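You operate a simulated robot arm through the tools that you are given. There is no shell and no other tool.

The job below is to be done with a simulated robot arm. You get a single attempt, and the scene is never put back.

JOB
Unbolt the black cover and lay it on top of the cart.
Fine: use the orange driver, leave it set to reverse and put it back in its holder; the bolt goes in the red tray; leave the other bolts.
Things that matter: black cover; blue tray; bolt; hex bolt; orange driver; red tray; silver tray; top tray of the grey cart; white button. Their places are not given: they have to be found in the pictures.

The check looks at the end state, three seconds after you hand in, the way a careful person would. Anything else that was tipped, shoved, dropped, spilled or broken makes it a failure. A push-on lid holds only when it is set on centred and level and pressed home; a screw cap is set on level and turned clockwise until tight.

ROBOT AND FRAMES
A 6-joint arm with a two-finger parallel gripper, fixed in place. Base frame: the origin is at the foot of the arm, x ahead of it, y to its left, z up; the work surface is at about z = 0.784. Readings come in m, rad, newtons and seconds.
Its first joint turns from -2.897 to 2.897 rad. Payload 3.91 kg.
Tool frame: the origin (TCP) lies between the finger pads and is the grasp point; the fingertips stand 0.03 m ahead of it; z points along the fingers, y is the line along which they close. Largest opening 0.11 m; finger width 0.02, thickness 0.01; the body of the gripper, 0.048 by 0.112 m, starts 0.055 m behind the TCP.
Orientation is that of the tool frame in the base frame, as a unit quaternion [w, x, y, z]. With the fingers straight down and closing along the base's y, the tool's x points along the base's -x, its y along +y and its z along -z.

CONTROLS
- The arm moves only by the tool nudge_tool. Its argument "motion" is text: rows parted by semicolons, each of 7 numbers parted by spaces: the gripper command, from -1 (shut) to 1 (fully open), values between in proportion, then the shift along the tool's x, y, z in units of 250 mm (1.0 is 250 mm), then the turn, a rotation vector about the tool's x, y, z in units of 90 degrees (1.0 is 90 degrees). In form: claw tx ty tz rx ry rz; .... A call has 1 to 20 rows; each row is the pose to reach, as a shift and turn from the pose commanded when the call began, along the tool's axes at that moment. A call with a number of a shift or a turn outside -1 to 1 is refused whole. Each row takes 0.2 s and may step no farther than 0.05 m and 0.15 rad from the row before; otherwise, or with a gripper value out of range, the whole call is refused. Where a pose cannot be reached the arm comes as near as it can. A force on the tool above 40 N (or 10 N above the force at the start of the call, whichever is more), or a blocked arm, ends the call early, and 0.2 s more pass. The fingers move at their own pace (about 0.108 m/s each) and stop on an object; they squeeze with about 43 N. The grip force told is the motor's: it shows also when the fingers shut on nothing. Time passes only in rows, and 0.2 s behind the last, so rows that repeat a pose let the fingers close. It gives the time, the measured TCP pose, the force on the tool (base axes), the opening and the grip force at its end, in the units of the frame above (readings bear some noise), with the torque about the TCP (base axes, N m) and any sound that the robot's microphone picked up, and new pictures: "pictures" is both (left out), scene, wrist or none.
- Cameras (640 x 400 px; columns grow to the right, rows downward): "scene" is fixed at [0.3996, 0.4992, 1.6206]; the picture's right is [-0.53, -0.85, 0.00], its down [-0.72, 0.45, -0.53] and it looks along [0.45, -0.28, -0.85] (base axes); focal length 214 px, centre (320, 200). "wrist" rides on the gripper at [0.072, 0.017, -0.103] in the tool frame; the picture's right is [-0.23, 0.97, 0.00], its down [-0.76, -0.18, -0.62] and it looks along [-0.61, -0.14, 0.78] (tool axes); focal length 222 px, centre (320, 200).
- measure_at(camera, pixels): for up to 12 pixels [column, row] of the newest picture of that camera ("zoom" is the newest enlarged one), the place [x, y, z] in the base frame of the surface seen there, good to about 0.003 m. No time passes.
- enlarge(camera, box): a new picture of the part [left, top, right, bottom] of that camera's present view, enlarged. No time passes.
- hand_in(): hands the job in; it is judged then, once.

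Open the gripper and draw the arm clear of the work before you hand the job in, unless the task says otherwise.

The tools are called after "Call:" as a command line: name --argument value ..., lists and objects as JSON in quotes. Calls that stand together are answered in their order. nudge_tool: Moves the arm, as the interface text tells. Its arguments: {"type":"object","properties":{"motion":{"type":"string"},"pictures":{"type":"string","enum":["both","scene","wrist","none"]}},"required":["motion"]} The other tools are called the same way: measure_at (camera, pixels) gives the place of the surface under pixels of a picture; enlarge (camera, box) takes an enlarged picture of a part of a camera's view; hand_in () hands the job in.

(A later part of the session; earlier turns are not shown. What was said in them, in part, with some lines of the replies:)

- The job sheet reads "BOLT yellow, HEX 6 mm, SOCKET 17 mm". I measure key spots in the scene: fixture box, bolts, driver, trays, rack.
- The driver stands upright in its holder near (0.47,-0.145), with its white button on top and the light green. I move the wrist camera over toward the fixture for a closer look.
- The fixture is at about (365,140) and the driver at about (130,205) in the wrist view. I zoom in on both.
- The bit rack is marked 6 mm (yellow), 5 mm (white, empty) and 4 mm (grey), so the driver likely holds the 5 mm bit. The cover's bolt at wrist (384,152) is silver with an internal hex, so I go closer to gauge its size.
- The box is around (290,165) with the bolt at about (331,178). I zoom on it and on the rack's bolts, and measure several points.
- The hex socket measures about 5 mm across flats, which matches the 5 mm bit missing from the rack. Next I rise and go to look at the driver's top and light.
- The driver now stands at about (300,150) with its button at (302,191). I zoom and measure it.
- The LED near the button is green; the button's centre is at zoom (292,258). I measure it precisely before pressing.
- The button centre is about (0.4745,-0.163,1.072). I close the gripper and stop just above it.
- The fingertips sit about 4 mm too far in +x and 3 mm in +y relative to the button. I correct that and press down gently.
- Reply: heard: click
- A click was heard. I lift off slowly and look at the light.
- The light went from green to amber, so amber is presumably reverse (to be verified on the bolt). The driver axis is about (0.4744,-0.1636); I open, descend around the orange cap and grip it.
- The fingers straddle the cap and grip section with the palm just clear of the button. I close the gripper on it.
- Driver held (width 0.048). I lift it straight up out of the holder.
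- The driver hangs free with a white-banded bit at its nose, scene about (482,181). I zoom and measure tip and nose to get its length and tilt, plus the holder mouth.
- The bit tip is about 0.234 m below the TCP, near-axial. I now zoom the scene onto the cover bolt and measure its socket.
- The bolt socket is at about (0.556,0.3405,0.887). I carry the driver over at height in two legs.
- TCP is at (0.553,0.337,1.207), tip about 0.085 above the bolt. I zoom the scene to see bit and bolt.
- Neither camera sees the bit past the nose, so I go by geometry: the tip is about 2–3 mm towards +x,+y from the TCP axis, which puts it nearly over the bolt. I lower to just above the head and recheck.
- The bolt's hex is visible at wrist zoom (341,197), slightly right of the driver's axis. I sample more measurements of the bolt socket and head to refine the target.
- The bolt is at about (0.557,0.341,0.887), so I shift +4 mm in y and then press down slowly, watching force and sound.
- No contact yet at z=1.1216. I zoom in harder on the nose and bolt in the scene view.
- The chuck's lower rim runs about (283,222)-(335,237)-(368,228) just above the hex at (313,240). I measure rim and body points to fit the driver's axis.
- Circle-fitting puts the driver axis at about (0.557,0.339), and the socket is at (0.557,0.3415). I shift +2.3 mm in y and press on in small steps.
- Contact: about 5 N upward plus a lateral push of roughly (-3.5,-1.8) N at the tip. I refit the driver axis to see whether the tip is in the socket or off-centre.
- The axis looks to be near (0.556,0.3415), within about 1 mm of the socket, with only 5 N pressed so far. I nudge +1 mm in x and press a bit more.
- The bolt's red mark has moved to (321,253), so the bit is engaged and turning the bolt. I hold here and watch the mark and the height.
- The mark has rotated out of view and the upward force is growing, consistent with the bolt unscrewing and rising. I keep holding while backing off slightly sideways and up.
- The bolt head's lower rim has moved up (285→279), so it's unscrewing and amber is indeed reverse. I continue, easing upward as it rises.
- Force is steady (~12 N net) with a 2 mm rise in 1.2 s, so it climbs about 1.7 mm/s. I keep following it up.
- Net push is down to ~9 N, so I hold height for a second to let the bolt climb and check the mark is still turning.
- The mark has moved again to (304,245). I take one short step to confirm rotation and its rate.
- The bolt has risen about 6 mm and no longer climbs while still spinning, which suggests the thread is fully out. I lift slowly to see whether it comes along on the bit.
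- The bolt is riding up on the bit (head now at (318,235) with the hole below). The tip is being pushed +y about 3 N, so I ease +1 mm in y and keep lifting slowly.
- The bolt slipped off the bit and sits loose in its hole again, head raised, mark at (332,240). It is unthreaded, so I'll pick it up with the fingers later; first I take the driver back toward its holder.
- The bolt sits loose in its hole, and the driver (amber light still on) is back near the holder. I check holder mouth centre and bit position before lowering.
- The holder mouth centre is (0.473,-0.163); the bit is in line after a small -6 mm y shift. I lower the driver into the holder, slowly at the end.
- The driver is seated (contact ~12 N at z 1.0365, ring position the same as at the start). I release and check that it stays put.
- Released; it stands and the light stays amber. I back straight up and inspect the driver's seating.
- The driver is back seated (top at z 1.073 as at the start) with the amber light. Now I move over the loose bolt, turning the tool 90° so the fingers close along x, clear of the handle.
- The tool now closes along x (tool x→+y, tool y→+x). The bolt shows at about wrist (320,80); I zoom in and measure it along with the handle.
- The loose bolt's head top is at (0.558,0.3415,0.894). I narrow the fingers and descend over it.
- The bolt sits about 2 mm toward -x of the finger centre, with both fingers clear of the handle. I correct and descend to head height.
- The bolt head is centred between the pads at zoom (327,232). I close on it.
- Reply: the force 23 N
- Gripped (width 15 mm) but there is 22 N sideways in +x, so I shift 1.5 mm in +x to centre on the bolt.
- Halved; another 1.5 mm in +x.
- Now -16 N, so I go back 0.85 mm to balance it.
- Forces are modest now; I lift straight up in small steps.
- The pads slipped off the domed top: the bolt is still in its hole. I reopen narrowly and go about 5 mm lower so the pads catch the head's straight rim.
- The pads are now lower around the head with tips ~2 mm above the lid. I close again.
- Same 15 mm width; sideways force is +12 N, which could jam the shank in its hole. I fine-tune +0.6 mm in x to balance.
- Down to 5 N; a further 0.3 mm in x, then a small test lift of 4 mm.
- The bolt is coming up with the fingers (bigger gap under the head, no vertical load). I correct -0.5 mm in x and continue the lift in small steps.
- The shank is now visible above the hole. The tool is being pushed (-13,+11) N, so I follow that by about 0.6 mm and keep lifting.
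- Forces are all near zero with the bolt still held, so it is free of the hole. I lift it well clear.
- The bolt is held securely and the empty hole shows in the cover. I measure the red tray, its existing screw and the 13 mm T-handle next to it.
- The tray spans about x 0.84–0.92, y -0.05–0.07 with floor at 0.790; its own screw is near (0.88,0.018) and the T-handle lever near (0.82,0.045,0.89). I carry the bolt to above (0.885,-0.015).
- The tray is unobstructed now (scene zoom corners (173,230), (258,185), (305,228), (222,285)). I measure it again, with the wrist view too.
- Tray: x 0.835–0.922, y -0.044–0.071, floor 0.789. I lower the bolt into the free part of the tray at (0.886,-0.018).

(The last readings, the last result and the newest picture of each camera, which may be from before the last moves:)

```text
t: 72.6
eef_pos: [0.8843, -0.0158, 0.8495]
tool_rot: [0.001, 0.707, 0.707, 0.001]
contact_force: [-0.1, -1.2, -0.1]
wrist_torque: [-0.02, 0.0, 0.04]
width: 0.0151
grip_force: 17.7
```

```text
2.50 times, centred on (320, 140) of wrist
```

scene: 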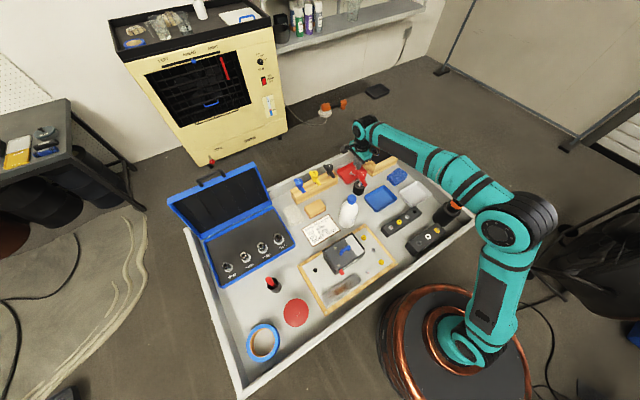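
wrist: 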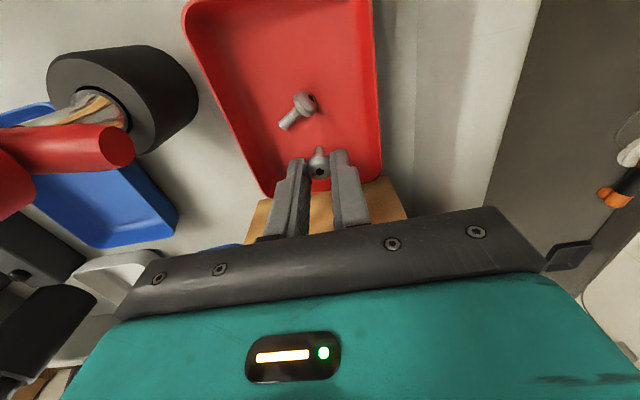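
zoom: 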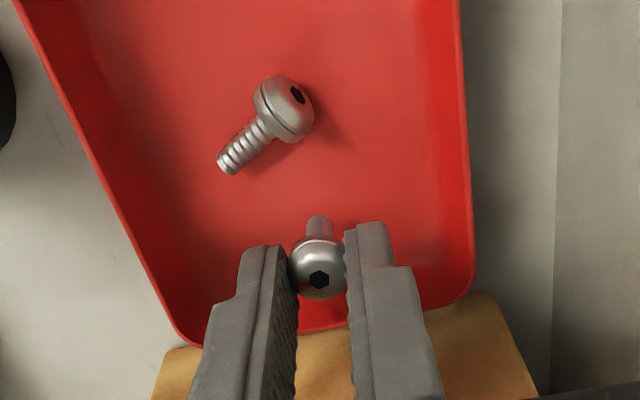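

The bolt is over the tray floor, clear of the existing screw. I lower 6 mm more and open gently.

Call:
nudge_tool --motion "-1 0 0 0.012 0 0 0; -1 0 0 0.024 0 0 0; -0.6 0 0 0.024 0 0 0; -0.4 0 0 0.024 0 0 0; -0.4 0 0 0.024 0 0 0; -0.4 0 0 0 0 0 0; -0.4 0 0 -0.1 0 0 0; -0.4 0 0 -0.25 0 0 0; -0.4 0 0 -0.4 0 0 0; -0.4 0 0 -0.55 0 0 0"

Call:
enlarge --camera "scene" --box '[320, 130, 400, 200]'

Call:
enlarge --camera "wrist" --box '[240, 20, 400, 180]'

```text
t: 74.8
eef_pos: [0.8856, -0.0166, 0.9835]
tool_rot: [0.0, 0.708, 0.707, 0.0]
contact_force: [0.5, 1.1, -0.2]
wrist_torque: [0.0, 0.0, -0.03]
width: 0.0332
grip_force: 0.0
```

scene: 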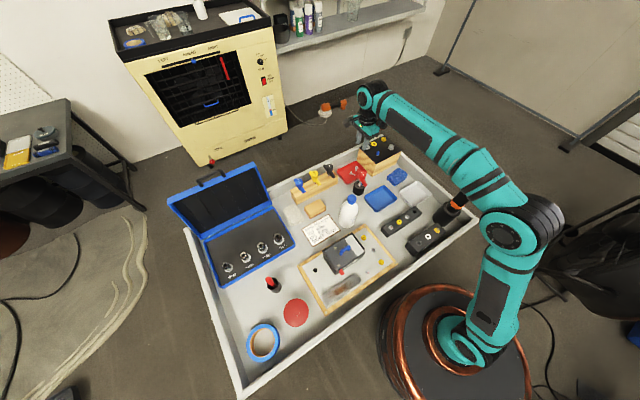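
wrist: 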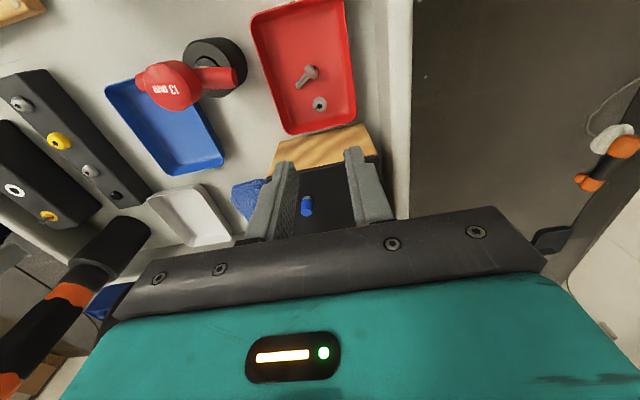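

```text
5.71 times, centred on (360, 165) of scene
```

zoom: 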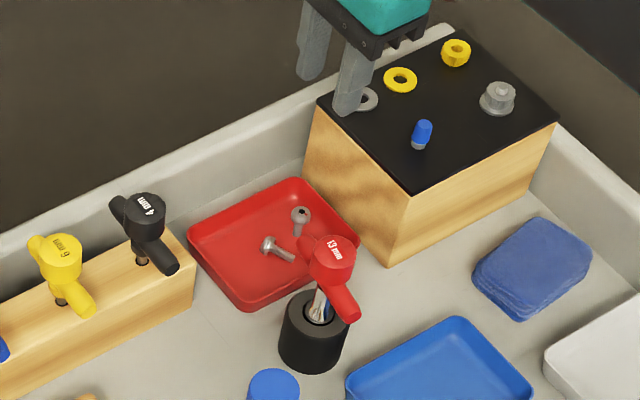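

```text
2.50 times, centred on (320, 100) of wrist
```

zoom: 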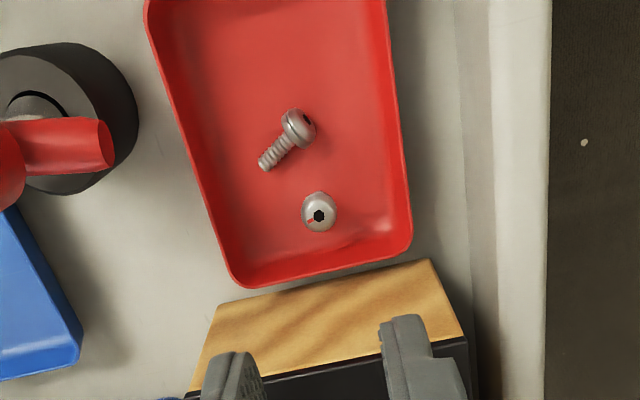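

The bolt now rests in the red tray beside the original screw. Next I look for the handle geometry and a free spot on the cart top for the cover.

Call:
enlarge --camera "scene" --box '[180, 190, 420, 400]'

Call:
enlarge --camera "scene" --box '[320, 230, 372, 280]'

Call:
measure_at --camera "scene" --pixels '[[300, 266], [330, 312], [398, 264], [367, 224], [305, 245], [290, 285], [283, 300], [272, 290], [255, 300], [302, 262], [320, 215], [337, 240]]'

Call:
measure_at --camera "scene" --pixels '[[250, 345], [295, 312], [308, 318], [320, 330], [300, 345], [262, 325], [245, 300], [262, 275], [290, 255], [302, 235], [360, 215], [385, 222]]'

```text
1.90 times, centred on (300, 295) of scene
```

zoom: 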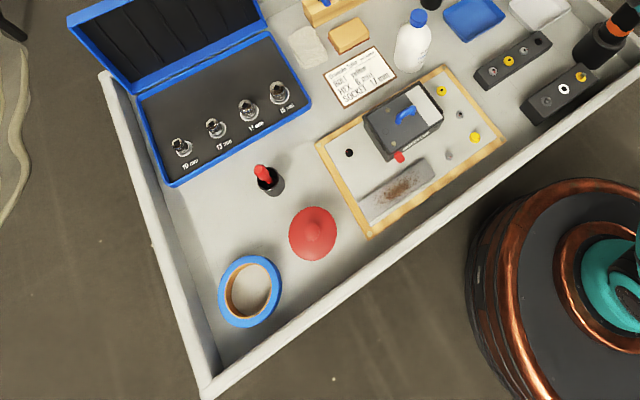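

```text
8.00 times, centred on (346, 255) of scene
```

zoom: 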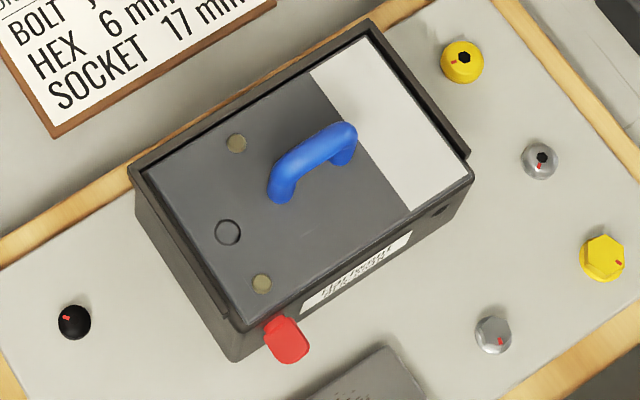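

```text
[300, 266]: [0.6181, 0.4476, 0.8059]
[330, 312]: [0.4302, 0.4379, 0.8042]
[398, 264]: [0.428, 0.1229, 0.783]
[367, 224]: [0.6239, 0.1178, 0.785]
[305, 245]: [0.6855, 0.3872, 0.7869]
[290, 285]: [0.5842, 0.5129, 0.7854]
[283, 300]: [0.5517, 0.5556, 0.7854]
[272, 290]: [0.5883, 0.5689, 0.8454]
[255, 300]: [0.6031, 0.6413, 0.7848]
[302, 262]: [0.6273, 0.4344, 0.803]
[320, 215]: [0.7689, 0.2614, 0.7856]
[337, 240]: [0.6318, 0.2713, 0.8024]
```

```text
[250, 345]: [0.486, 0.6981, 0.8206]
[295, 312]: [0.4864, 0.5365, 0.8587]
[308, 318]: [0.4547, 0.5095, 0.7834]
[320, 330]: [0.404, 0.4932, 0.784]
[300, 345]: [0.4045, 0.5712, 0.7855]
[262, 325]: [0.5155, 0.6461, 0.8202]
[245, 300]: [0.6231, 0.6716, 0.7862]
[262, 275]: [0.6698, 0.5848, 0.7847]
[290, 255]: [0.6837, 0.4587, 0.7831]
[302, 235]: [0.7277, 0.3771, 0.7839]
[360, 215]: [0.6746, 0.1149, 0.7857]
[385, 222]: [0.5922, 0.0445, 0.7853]
```

The free cart-top area lies between the fixture board, card and tool case (around (0.68,0.45)). I measure the handle bar and lid edges precisely.

Call:
measure_at --camera "zoom" --pixels '[[285, 165], [300, 155], [315, 146], [330, 138], [345, 130], [292, 170], [320, 152], [280, 190], [350, 155], [308, 150], [322, 142], [338, 134]]'

Call:
measure_at --camera "zoom" --pixels '[[148, 172], [240, 325], [468, 180], [365, 38], [135, 165], [230, 335], [370, 22], [455, 150], [228, 232], [310, 72], [408, 210], [400, 130]]'

```text
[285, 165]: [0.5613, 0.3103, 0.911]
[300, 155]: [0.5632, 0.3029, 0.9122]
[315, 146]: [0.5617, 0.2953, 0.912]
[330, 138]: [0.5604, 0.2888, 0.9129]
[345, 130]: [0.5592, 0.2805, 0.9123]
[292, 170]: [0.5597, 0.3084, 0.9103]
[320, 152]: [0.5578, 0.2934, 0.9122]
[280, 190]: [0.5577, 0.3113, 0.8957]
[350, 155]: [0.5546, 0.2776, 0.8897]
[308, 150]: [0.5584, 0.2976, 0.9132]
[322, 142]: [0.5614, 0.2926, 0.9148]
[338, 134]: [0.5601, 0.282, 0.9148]
```

```text
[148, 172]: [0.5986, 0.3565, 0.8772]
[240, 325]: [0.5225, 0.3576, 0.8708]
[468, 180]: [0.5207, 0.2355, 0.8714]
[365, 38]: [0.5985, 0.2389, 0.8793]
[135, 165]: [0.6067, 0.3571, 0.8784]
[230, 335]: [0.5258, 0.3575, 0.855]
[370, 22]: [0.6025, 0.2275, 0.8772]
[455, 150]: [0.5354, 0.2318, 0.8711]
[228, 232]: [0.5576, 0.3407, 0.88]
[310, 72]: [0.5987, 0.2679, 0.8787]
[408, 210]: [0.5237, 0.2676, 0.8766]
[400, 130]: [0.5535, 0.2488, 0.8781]
```

The handle bar is at x≈0.559, y 0.278–0.312, top z 0.913. I now map the free area between case, cup, red disc and board.

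Call:
enlarge --camera "scene" --box '[230, 220, 340, 340]'

```text
3.33 times, centred on (285, 280) of scene
```

zoom: 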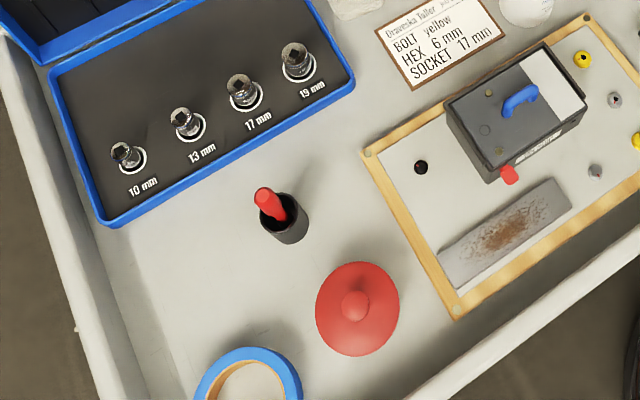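

Call:
measure_at --camera "zoom" --pixels '[[355, 90], [250, 155], [110, 228], [362, 152], [405, 225], [445, 300], [290, 243], [305, 218], [270, 222], [395, 290], [318, 310], [350, 355]]'

Call:
measure_at --camera "zoom" --pixels '[[378, 28], [410, 88], [360, 60], [200, 240], [230, 330], [200, 300], [140, 300], [180, 345], [350, 120], [300, 160], [340, 200], [375, 220]]'

```text
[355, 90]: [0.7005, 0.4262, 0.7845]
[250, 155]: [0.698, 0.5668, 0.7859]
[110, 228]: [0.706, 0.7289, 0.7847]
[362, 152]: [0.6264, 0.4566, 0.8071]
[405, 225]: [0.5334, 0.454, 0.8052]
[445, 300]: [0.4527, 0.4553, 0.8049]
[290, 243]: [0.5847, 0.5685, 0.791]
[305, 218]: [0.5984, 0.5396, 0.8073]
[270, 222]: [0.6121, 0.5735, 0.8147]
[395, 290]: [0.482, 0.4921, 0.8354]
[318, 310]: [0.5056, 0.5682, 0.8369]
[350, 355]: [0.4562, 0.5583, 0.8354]
```

```text
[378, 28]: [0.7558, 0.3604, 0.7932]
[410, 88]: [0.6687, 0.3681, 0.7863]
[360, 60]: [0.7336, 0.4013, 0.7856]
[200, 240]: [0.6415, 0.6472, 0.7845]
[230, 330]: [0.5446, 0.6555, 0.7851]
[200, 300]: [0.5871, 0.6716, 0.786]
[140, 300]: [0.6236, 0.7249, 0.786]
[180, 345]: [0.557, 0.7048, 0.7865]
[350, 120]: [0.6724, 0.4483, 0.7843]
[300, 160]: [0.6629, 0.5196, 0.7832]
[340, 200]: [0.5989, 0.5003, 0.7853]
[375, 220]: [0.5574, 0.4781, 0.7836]
```

A free patch is at about x 0.58–0.69, y 0.60–0.73 (between case front, cup and tape), large enough for the ~77×122 mm lid. I go back to the cover's handle first.

Call:
nudge_tool --motion "-0.4 0 0 -0.15 0 0 0; -0.4 0 0 -0.28 0 0 0; -0.4 0.12 -0.13 -0.28 0 0 0; -0.4 0.24 -0.26 -0.28 0 0 0; -0.4 0.36 -0.39 -0.28 0 0 0; -0.4 0.48 -0.52 -0.28 0 0 0; -0.4 0.6 -0.65 -0.28 0 0 0" --pictures "none"

Call:
nudge_tool --motion "-0.4 0.13 -0.13 0 0 0 0; -0.4 0.26 -0.26 0 0 0 0; -0.4 0.39 -0.39 0 0 0 0; -0.4 0.52 -0.52 0 0 0 0; -0.4 0.65 -0.652 0 0 0 0; -0.4 0.65 -0.652 0 0 0 0; -0.4 0.65 -0.652 0 0 0 0"

Call:
enlarge --camera "wrist" --box '[260, 50, 380, 200]'

Call:
enlarge --camera "scene" --box '[320, 140, 400, 200]'

```text
t: 76.4
eef_pos: [0.7233, 0.1329, 1.0554]
tool_rot: [0.0, 0.707, 0.708, 0.0]
contact_force: [0.1, 0.0, -0.3]
wrist_torque: [0.02, 0.05, 0.03]
width: 0.0329
grip_force: 0.1
```

```text
t: 78.0
eef_pos: [0.5577, 0.296, 1.0553]
tool_rot: [0.001, 0.707, 0.707, 0.0]
contact_force: [0.2, 0.2, -0.4]
wrist_torque: [0.01, 0.01, 0.02]
width: 0.033
grip_force: 0.0
```

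scene: 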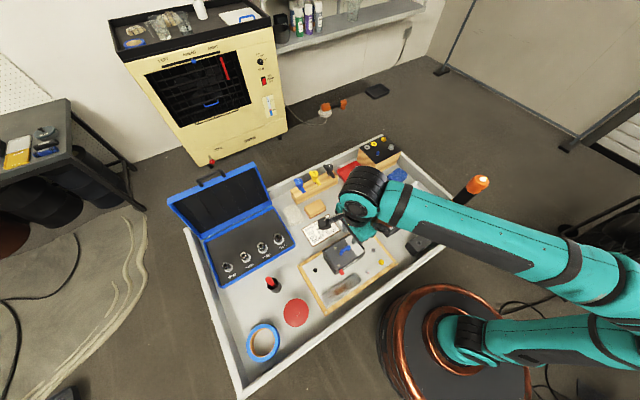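
wrist: 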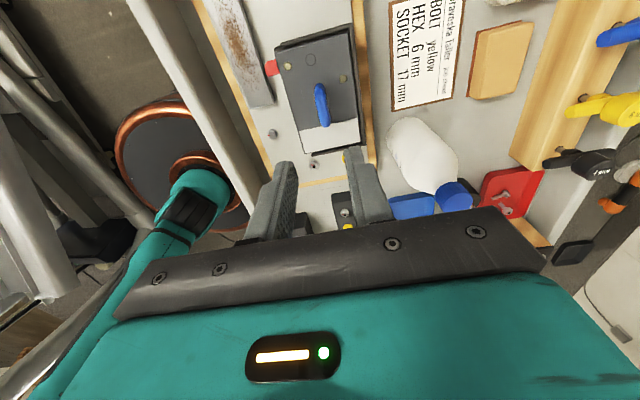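

```text
2.67 times, centred on (320, 125) of wrist
```

zoom: 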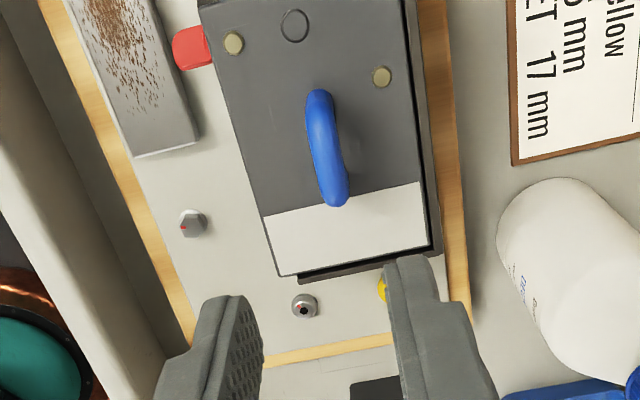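

```text
6.67 times, centred on (360, 170) of scene
```

zoom: 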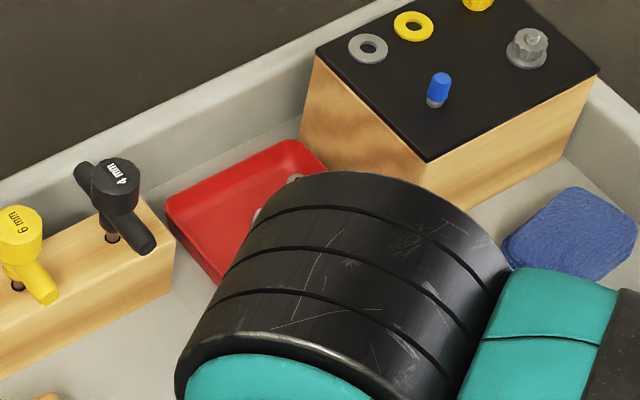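

Centred over the handle with a 33 mm opening. I descend until the pads straddle the bar.

Call:
nudge_tool --motion "-0.4 0 0 0.14 0 0 0; -0.4 0 0 0.3 0 0 0; -0.4 0 0 0.42 0 0 0; -0.4 0 0 0.5 0 0 0; -0.4 0 0 0.55 0 0 0; -0.4 0 0 0.57 0 0 0; -0.4 0 0 0.57 0 0 0" --pictures "wrist"

Call:
enlarge --camera "wrist" --box '[260, 90, 380, 220]'

```text
t: 79.6
eef_pos: [0.5609, 0.2943, 0.9127]
tool_rot: [0.001, 0.707, 0.707, 0.0]
contact_force: [-0.5, -0.2, 0.0]
wrist_torque: [-0.03, 0.01, -0.01]
width: 0.033
grip_force: 0.0
```

wrist: 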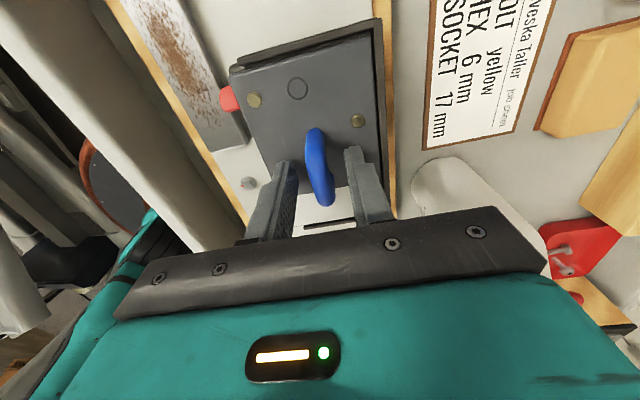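

```text
3.08 times, centred on (320, 155) of wrist
```

zoom: 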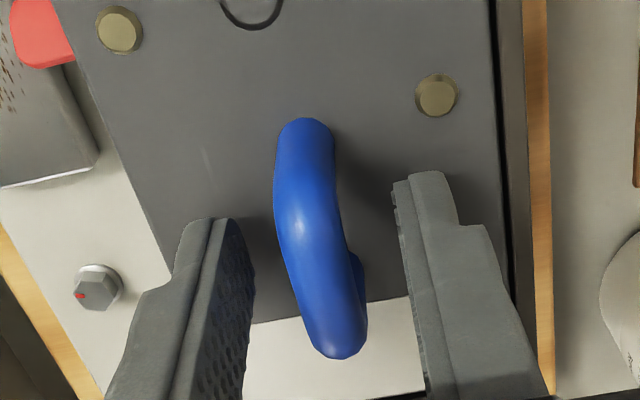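

The bar is between the pads. I close on the handle.

Call:
nudge_tool --motion "-0.7 0 0 0 0 0 0; -1 0 0 0 0 0 0; -1 0 0 0 0 0 0; -1 0 0 0 0 0 0" --pictures "wrist"

```text
t: 80.6
eef_pos: [0.5589, 0.2948, 0.9125]
tool_rot: [0.001, 0.707, 0.707, 0.001]
contact_force: [0.7, -0.4, 0.1]
wrist_torque: [0.05, -0.03, -0.01]
width: 0.0112
grip_force: 43.1
```

wrist: 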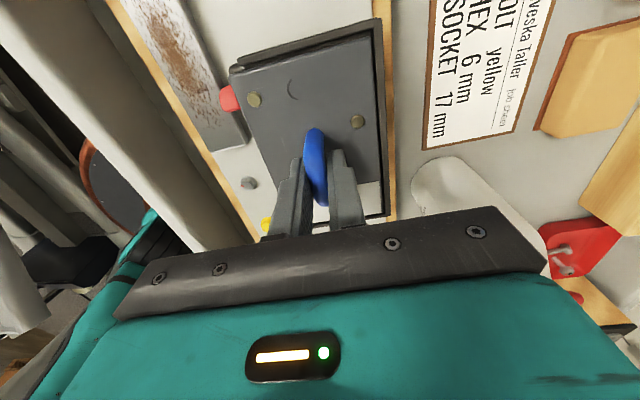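

The handle is firmly gripped (11 mm, 43 N). I lift slowly and watch the force.

Call:
nudge_tool --motion "-1 0 0 -0.008 0 0 0; -1 0 0 -0.016 0 0 0; -1 0 0 -0.024 0 0 0; -1 0 0 -0.032 0 0 0; -1 0 0 -0.04 0 0 0"

Call:
enlarge --camera "scene" --box '[315, 225, 385, 285]'

Call:
enlarge --camera "wrist" --box '[210, 10, 410, 230]'

```text
t: 81.8
eef_pos: [0.5588, 0.294, 0.9221]
tool_rot: [0.001, 0.708, 0.706, 0.001]
contact_force: [0.2, -0.3, -1.2]
wrist_torque: [-0.01, -0.01, 0.01]
width: 0.0113
grip_force: 42.4
```

scene: 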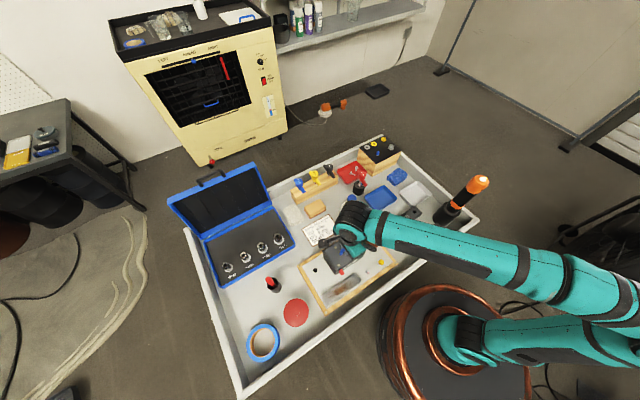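
wrist: 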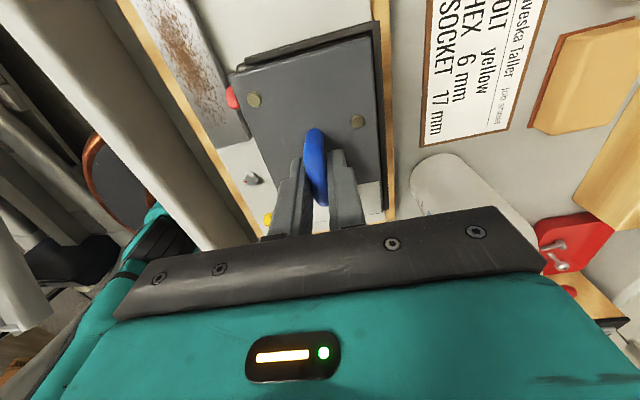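

```text
6.67 times, centred on (350, 255) of scene
```

zoom: 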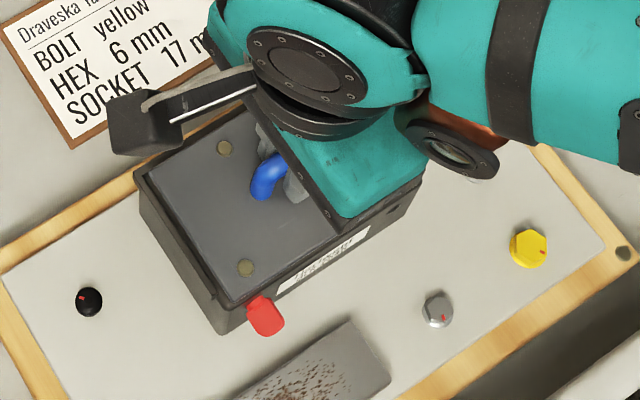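

```text
1.82 times, centred on (310, 120) of wrist
```

zoom: 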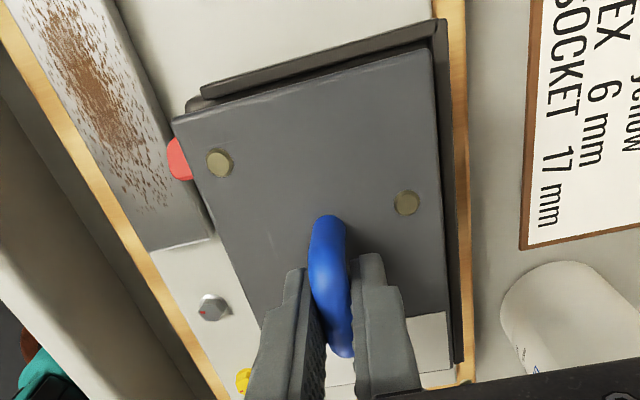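

The lid is lifting with only about 1 N load, pins and all. I continue raising it clear.

Call:
nudge_tool --motion "-1 0 0 -0.02 0 0 0; -1 0 0 -0.05 0 0 0; -1 0 0 -0.1 0 0 0; -1 0 0 -0.16 0 0 0; -1 0 0 -0.24 0 0 0; -1 0 0 -0.34 0 0 0; -1 0 0 -0.46 0 0 0; -1 0 0 -0.56 0 0 0; -1 0 0 -0.56 0 0 0"

Call:
enlarge --camera "scene" --box '[300, 205, 400, 290]'

Call:
enlarge --camera "wrist" --box '[210, 10, 410, 230]'

```text
t: 83.8
eef_pos: [0.5617, 0.2944, 1.0626]
tool_rot: [0.0, 0.707, 0.707, 0.001]
contact_force: [-0.7, 0.8, -0.9]
wrist_torque: [-0.06, 0.03, 0.02]
width: 0.0114
grip_force: 43.4
```

scene: 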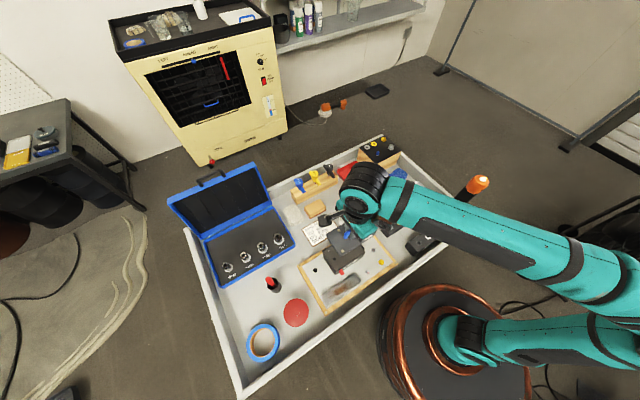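
wrist: 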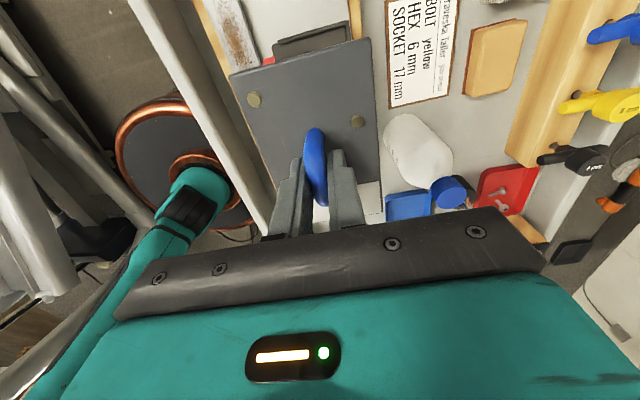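

```text
4.71 times, centred on (350, 248) of scene
```

zoom: 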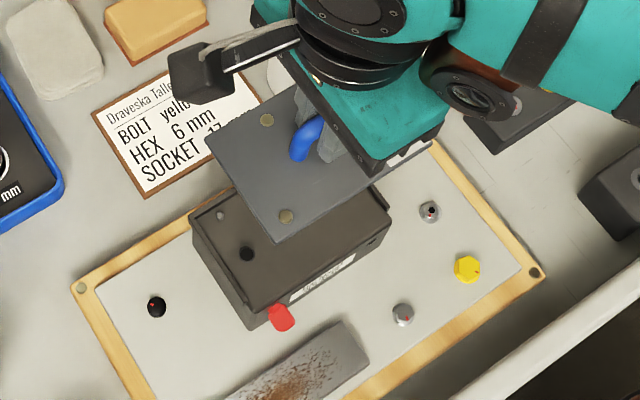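

```text
1.82 times, centred on (310, 120) of wrist
```

zoom: 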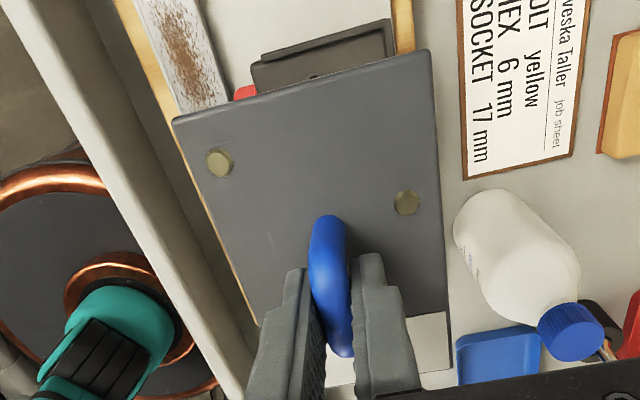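

The cover is a flat plate and is fully off, with the housing below intact. I carry it toward the free patch at (0.632,0.665).

Call:
nudge_tool --motion "-1 0.1 0.02 0 0 0 0; -1 0.24 0.05 0 0 0 0; -1 0.38 0.08 0 0 0 0; -1 0.52 0.11 0 0 0 0; -1 0.66 0.14 0 0 0 0; -1 0.78 0.16 0 0 0 0" --pictures "none"

Call:
nudge_tool --motion "-1 0.14 0.03 0 0 0 0; -1 0.28 0.05 0 0 0 0; -1 0.42 0.08 0 0 0 0; -1 0.56 0.11 0 0 0 0; -1 0.66 0.132 0 0 0 0; -1 0.7 0.132 0 0 0 0; -1 0.7 0.132 0 0 0 0"

Call:
enlarge --camera "scene" --box '[200, 210, 340, 340]'

Call:
enlarge --camera "wrist" --box '[170, 10, 450, 230]'

```text
t: 85.2
eef_pos: [0.597, 0.4892, 1.0633]
tool_rot: [0.001, 0.707, 0.707, 0.001]
contact_force: [-0.4, 0.1, -0.1]
wrist_torque: [0.03, -0.01, 0.01]
width: 0.0112
grip_force: 43.0
```

```text
t: 86.8
eef_pos: [0.6342, 0.6647, 1.0626]
tool_rot: [0.0, 0.708, 0.707, 0.001]
contact_force: [-0.9, 0.5, 0.0]
wrist_torque: [-0.02, -0.01, -0.01]
width: 0.0114
grip_force: 42.3
```

scene: 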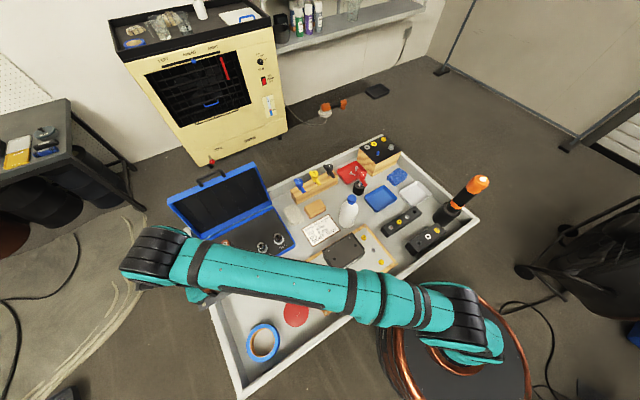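
wrist: 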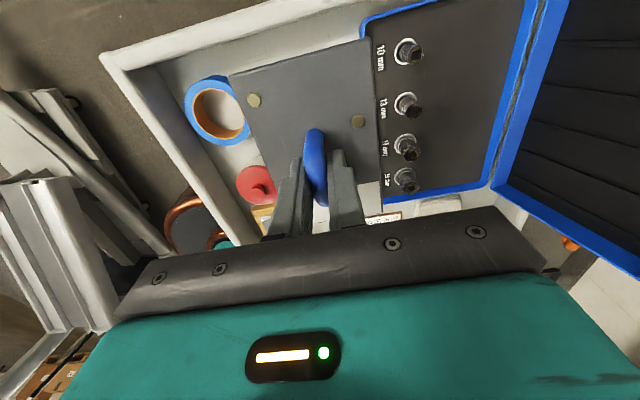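

```text
3.08 times, centred on (270, 275) of scene
```

zoom: 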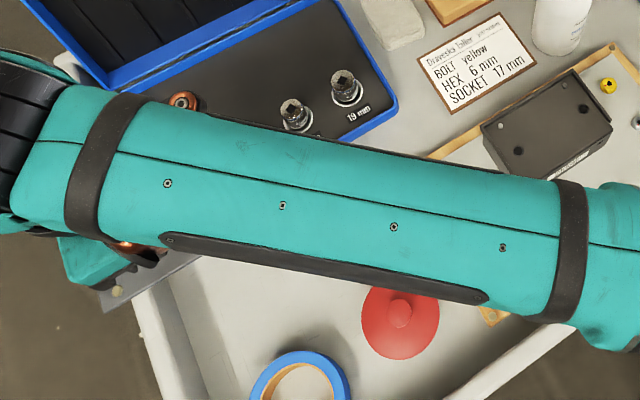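

```text
1.82 times, centred on (310, 120) of wrist
```

zoom: 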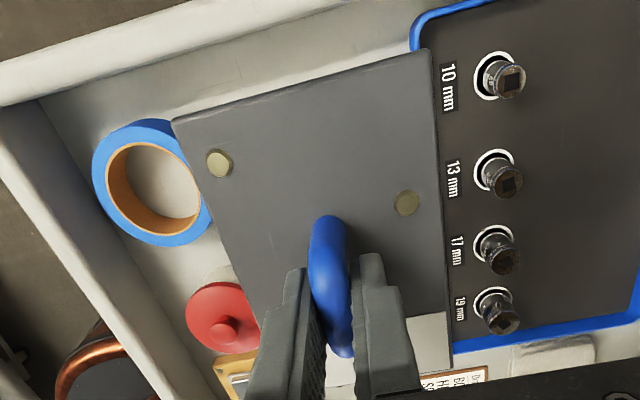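

The plate hovers over the left corner. I check the tape, the cart's left wall and the case edge around the landing spot.

Call:
measure_at --camera "zoom" --pixels '[[205, 190], [195, 150], [165, 125], [250, 80], [330, 45], [180, 100], [425, 30], [445, 130], [300, 90], [400, 60], [215, 245], [235, 280]]'

Call:
measure_at --camera "scene" --pixels '[[265, 323], [248, 330], [280, 345], [238, 300], [230, 310], [226, 300], [240, 320], [250, 310], [275, 318], [222, 320], [215, 310], [260, 305]]'

```text
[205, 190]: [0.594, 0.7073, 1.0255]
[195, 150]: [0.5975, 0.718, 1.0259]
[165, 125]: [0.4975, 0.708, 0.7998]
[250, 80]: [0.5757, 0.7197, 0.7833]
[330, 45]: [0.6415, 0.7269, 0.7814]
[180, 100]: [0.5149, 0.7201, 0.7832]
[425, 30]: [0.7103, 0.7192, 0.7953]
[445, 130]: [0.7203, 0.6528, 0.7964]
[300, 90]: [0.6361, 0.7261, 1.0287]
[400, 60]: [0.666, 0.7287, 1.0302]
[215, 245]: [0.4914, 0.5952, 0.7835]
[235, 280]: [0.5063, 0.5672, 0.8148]
```

```text
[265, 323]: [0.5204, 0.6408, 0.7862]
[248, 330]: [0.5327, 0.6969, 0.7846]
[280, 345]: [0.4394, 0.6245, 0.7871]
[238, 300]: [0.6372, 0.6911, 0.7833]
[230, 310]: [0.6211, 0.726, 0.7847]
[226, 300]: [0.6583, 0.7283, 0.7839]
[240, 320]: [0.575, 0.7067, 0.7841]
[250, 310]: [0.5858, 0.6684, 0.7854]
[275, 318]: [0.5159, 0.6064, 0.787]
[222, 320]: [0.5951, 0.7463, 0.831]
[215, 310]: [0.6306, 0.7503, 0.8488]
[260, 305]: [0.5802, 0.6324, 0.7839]
```

Clearances are fine after an 8 mm shift in -y (left wall ~0.735, cup ≤0.578, case ≥0.698). I lower the plate to about 1 cm above the surface.

Call:
nudge_tool --motion "-1 -0.032 -0.004 0.08 0 0 0; -1 -0.032 -0.004 0.22 0 0 0; -1 -0.032 -0.004 0.36 0 0 0; -1 -0.032 -0.004 0.5 0 0 0; -1 -0.032 -0.004 0.62 0 0 0; -1 -0.032 -0.004 0.73 0 0 0; -1 -0.032 -0.004 0.82 0 0 0; -1 -0.032 -0.004 0.88 0 0 0; -1 -0.032 -0.004 0.9 0 0 0; -1 -0.032 -0.004 0.9 0 0 0"

Call:
enlarge --camera "wrist" --box '[170, 10, 450, 230]'

Call:
enlarge --camera "scene" --box '[200, 210, 340, 340]'

```text
t: 89.0
eef_pos: [0.6324, 0.656, 0.8372]
tool_rot: [0.0, 0.707, 0.707, 0.0]
contact_force: [-0.6, -0.1, -1.7]
wrist_torque: [0.0, -0.02, -0.02]
width: 0.0114
grip_force: 43.5
```

scene: 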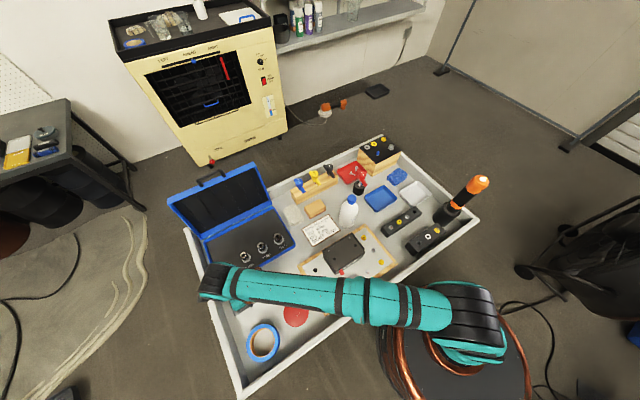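
wrist: 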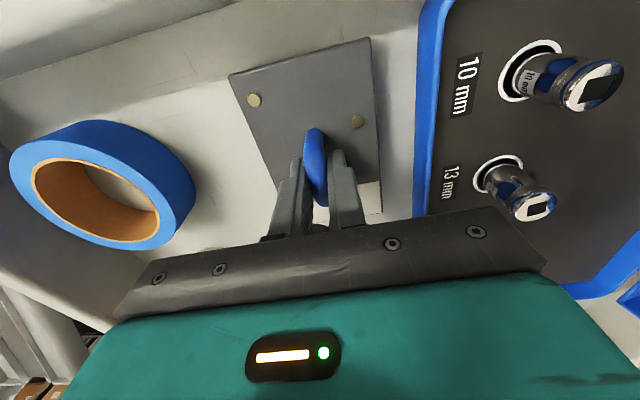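

```text
1.82 times, centred on (310, 120) of wrist
```

zoom: 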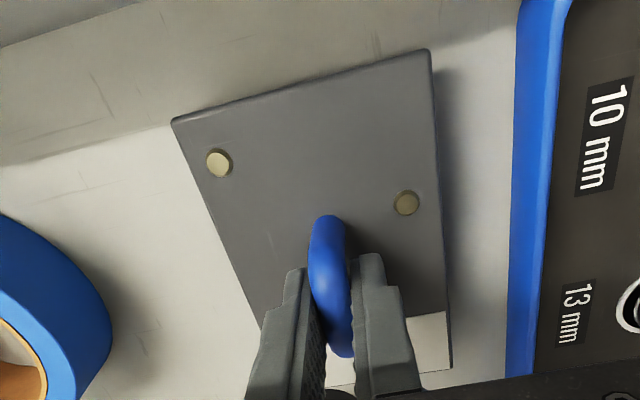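

```text
3.08 times, centred on (270, 275) of scene
```

zoom: 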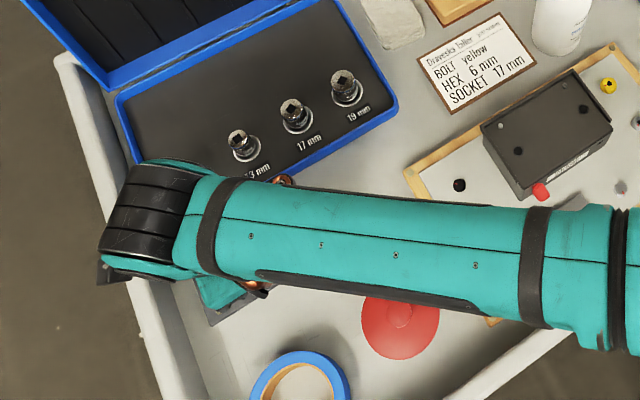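

The plate's far edge looks close to the left wall's foot line in the wrist zoom. I measure both before setting down.

Call:
measure_at --camera "zoom" --pixels '[[176, 124], [425, 55], [160, 128], [100, 143], [40, 158], [100, 120], [300, 80], [440, 60], [470, 60], [448, 365], [300, 60], [480, 200]]'

```text
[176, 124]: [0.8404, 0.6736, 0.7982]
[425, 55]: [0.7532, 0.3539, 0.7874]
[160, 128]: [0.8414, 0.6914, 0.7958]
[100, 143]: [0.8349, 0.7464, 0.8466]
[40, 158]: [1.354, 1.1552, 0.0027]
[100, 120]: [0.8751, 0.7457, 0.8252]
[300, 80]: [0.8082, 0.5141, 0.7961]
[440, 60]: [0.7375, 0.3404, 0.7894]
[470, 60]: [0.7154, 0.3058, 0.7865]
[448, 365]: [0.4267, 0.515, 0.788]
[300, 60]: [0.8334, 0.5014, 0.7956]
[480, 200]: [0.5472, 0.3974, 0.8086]
```

That used the scene zoom; I repeat on the wrist picture with converted pixels.

Call:
measure_at --camera "wrist" --pixels '[[233, 80], [366, 44], [224, 79], [189, 89], [160, 94], [189, 75], [299, 50], [299, 40], [330, 35], [376, 32], [240, 95], [372, 100]]'

```text
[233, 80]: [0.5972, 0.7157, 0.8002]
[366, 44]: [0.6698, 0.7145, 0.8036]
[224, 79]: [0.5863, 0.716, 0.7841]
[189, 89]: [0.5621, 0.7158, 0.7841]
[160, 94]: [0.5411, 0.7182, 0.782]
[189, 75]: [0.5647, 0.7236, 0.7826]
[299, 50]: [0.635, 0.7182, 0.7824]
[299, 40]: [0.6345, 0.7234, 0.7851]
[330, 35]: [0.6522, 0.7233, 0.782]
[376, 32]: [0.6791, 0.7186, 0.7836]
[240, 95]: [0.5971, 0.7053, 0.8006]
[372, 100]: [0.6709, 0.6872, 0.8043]
```

The plate's far edge is at y≈0.717 and the floor stays flat beyond 0.728, so there is room. I lower in small steps until contact.

Call:
nudge_tool --motion "-1 0 0 0.012 0 0 0; -1 0 0 0.022 0 0 0; -1 0 0 0.03 0 0 0; -1 0 0 0.036 0 0 0; -1 0 0 0.04 0 0 0; -1 0 0 0.04 0 0 0" --pictures "wrist"

```text
t: 90.4
eef_pos: [0.6318, 0.6565, 0.8261]
tool_rot: [0.001, 0.707, 0.707, 0.0]
contact_force: [-0.8, -0.6, -1.0]
wrist_torque: [-0.01, 0.0, 0.0]
width: 0.0113
grip_force: 43.2
```

wrist: 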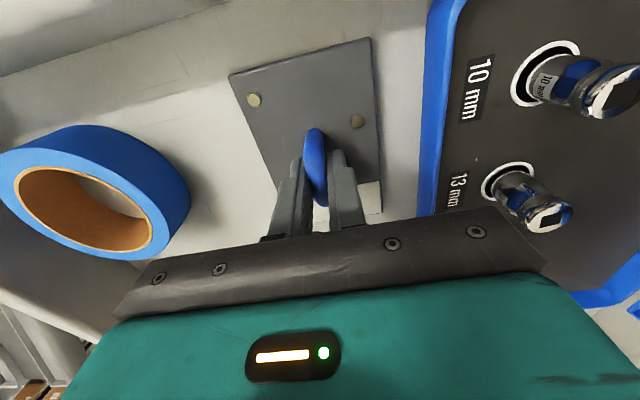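

No contact yet (still about -1 N). I continue down in 1 mm steps.

Call:
nudge_tool --motion "-1 0 0 0.004 0 0 0; -1 0 0 0.008 0 0 0; -1 0 0 0.012 0 0 0; -1 0 0 0.012 0 0 0" --pictures "wrist"

Call:
measure_at --camera "wrist" --pixels '[[240, 80], [360, 50], [250, 120], [372, 100], [300, 80], [340, 70]]'

```text
t: 91.4
eef_pos: [0.6319, 0.6572, 0.8229]
tool_rot: [0.001, 0.707, 0.707, 0.0]
contact_force: [1.1, -0.4, 1.5]
wrist_torque: [0.0, -0.01, -0.01]
width: 0.0114
grip_force: 43.0
```

wrist: 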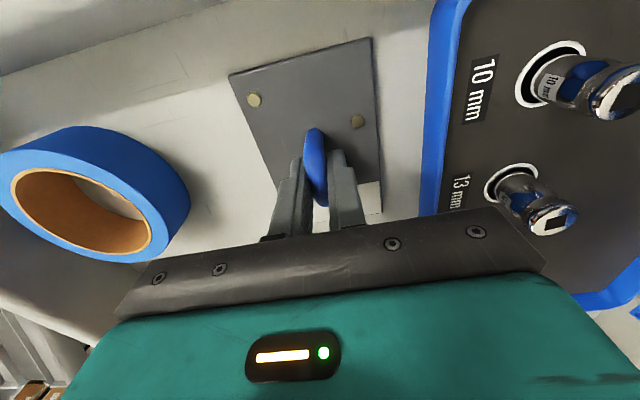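

```text
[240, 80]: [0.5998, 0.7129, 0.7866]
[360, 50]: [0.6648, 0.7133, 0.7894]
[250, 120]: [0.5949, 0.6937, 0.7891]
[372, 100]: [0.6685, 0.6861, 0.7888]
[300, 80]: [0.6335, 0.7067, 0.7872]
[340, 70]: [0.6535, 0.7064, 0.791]
```

The plate's top is at z≈0.788 and the load has turned to +1.5 N: it's resting on the cart top. I go 0.5 mm lower, open, and rise straight up.

Call:
nudge_tool --motion "-1 0 0 0.002 0 0 0; -0.85 0 0 0.002 0 0 0; -0.5 0 0 0.002 0 0 0; -0.3 0 0 0.002 0 0 0; -0.3 0 0 0.002 0 0 0" --pictures "wrist"

Call:
enlarge --camera "wrist" --box '[210, 20, 410, 230]'

```text
t: 92.6
eef_pos: [0.631, 0.656, 0.8241]
tool_rot: [0.0, 0.707, 0.707, 0.0]
contact_force: [-0.1, -0.3, 0.1]
wrist_torque: [-0.01, 0.0, -0.02]
width: 0.0386
grip_force: 0.0
```

wrist: 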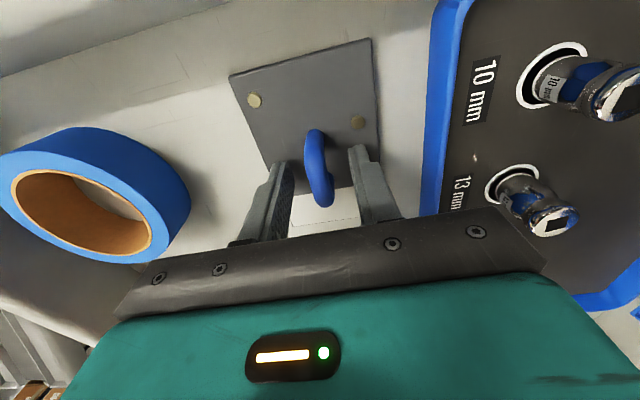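

```text
1.90 times, centred on (310, 125) of wrist
```

zoom: 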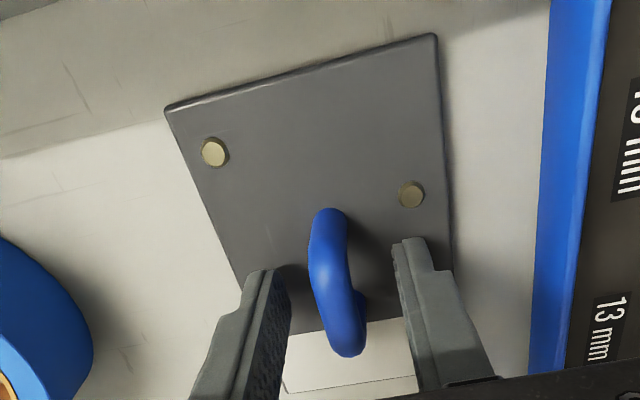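

The plate lies flat and the fingers are clear of the handle. I rise straight up and draw the arm back toward the start pose.

Call:
nudge_tool --motion "-0.3 0 0 -0.06 0 0 0; -0.3 0 0 -0.16 0 0 0; -0.3 0 0 -0.3 0 0 0; 0 0 0 -0.45 0 0 0; 0.5 0 0 -0.6 0 0 0; 1 0 0 -0.75 0 0 0; 1 0 0 -0.9 0 0 0; 1 0 0 -1 0 0 0" --pictures "none"

Call:
nudge_tool --motion "1 -0.12 -0.1 -0.1 0 0 0; 1 -0.27 -0.16 -0.2 0 0 0; 1 -0.42 -0.22 -0.3 0 0 0; 1 -0.57 -0.28 -0.4 0 0 0; 1 -0.72 -0.34 -0.5 0 0 0; 1 -0.87 -0.4 -0.5 0 0 0; 1 -1 -0.4 -0.5 0 0 0" --pictures "none"

Call:
nudge_tool --motion "1 -0.15 0 0 0 0 0; 1 -0.3 0 0 0 0 0; 1 -0.45 0 0 0 0 0; 1 -0.6 0 0 0 0 0; 1 -0.75 0 0 0 0 0; 1 -0.9 0 0 0 0 0; 1 -1 0 0 0 0 0; 1 -1 0 0 0 0 0"

```text
t: 94.4
eef_pos: [0.6308, 0.658, 1.0762]
tool_rot: [0.001, 0.707, 0.707, 0.001]
contact_force: [0.0, 0.5, -0.7]
wrist_torque: [0.01, 0.03, 0.02]
width: 0.11
grip_force: 0.1
```

```text
t: 96.0
eef_pos: [0.5298, 0.4102, 1.2008]
tool_rot: [0.0, 0.707, 0.707, 0.0]
contact_force: [0.5, 1.0, -1.1]
wrist_torque: [-0.01, -0.02, 0.01]
width: 0.1102
grip_force: 0.1
```

```text
t: 97.8
eef_pos: [0.5309, 0.1578, 1.1998]
tool_rot: [0.001, 0.707, 0.707, 0.001]
contact_force: [-0.1, 0.3, 0.4]
wrist_torque: [-0.01, 0.0, -0.03]
width: 0.1097
grip_force: 0.1
```

scene: 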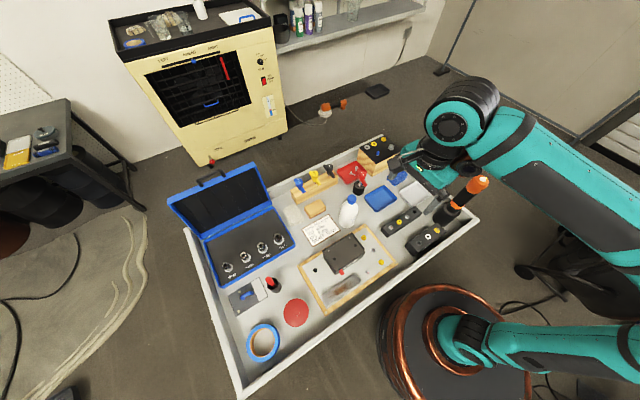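
wrist: 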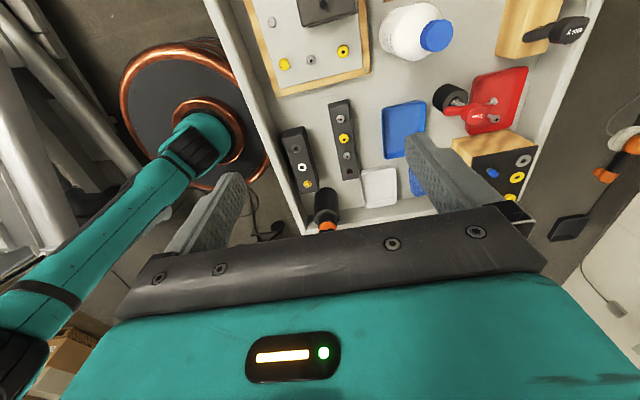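

Everything looks in place; I zoom on the cover, housing, red tray and driver for a final check.

Call:
enlarge --camera "scene" --box '[210, 255, 330, 355]'

Call:
enlarge --camera "scene" --box '[310, 140, 400, 210]'

Call:
enlarge --camera "scene" --box '[430, 150, 510, 230]'

Call:
enlarge --camera "scene" --box '[290, 210, 450, 320]'

Call:
enlarge --camera "wrist" --box '[430, 50, 550, 150]'

```text
4.00 times, centred on (270, 305) of scene
```

zoom: 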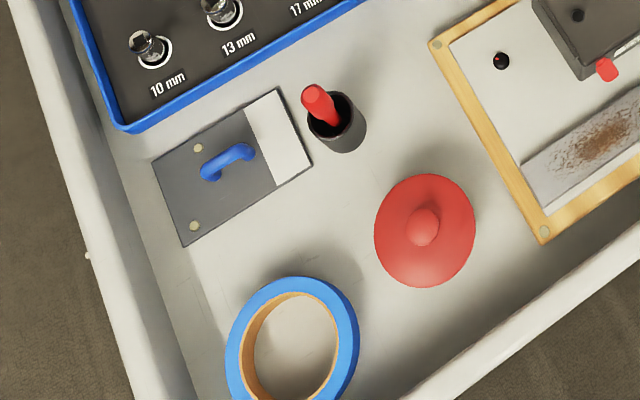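

```text
5.71 times, centred on (355, 175) of scene
```

zoom: 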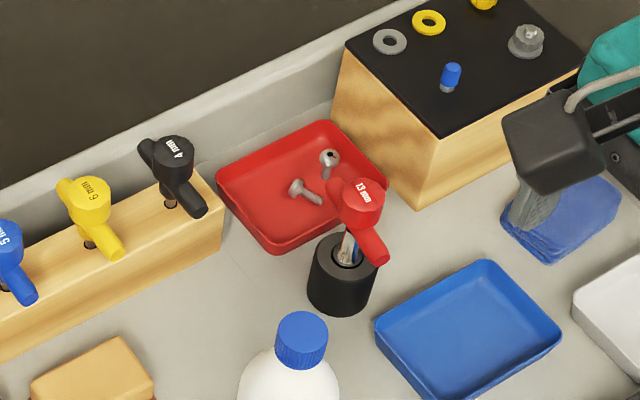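

```text
5.00 times, centred on (470, 190) of scene
```

zoom: 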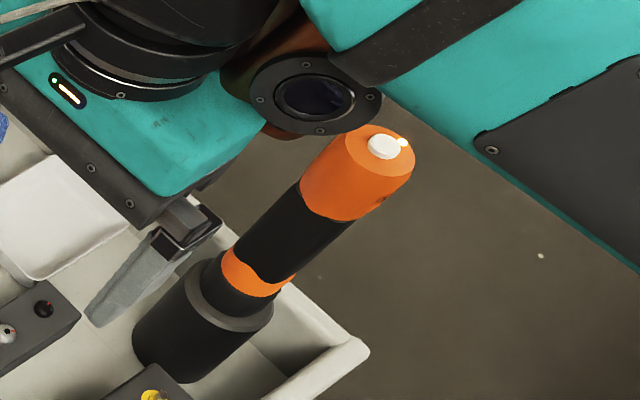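

```text
3.64 times, centred on (370, 265) of scene
```

zoom: 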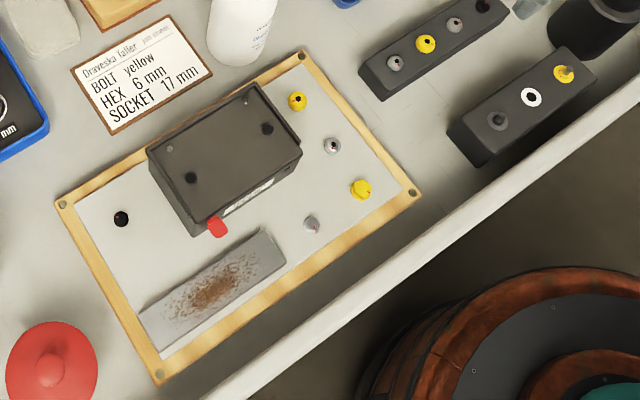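

```text
4.00 times, centred on (490, 100) of wrist
```

zoom: 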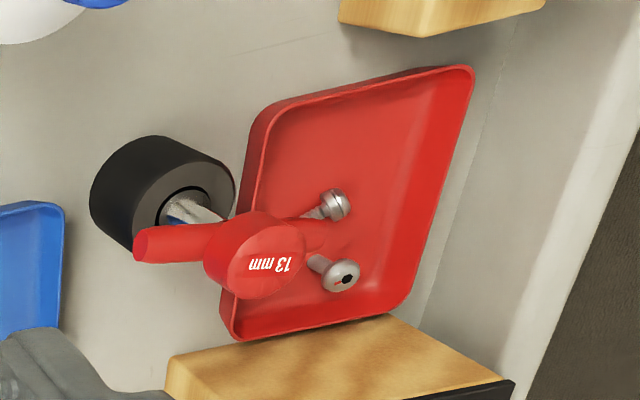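

The cover lies flat on the cart top, both bolts are in the red tray, and the driver stands in its holder with the amber (reverse) light. I raise the arm a little more to leave everything clear.

Call:
nudge_tool --motion "1 0 0 -0.12 0 0 0; 1 0 0 -0.26 0 0 0; 1 0 0 -0.4 0 0 0; 1 0 0 -0.4 0 0 0" --pictures "scene"

```text
t: 98.8
eef_pos: [0.5328, 0.1552, 1.2966]
tool_rot: [0.0, 0.707, 0.707, 0.001]
contact_force: [0.8, 0.4, 0.3]
wrist_torque: [-0.02, -0.02, -0.03]
width: 0.1101
grip_force: 0.1
```

scene: 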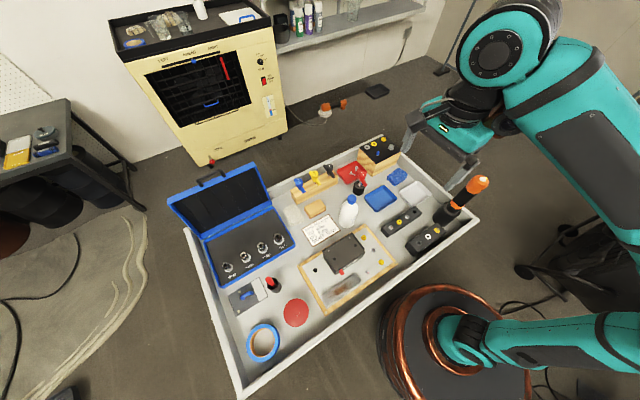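

The arm is clear, the gripper is open and everything is in its place. I hand the job in.

Call:
hand_in

```text
The job is handed in.
```

I unbolted the black cover and laid it flat, handle up, on the top tray of the cart. I've handed the job in and haven't seen the check's result.

- **Driver:** I used the orange driver with the 5 mm bit it already had, and it is back upright in its holder. I pressed its white button once, which turned the light from green to amber. With the light amber it backed the bolt out, so I left it there as reverse.
- **Bolt:** It is in the red tray, next to the screw that was already there. It dropped off the bit back into its hole, so I put the driver away and lifted the bolt out with the fingers.
- **Everything else:** I didn't touch any other bolts. The last pictures show nothing tipped or shoved, and the arm is clear with the gripper open.
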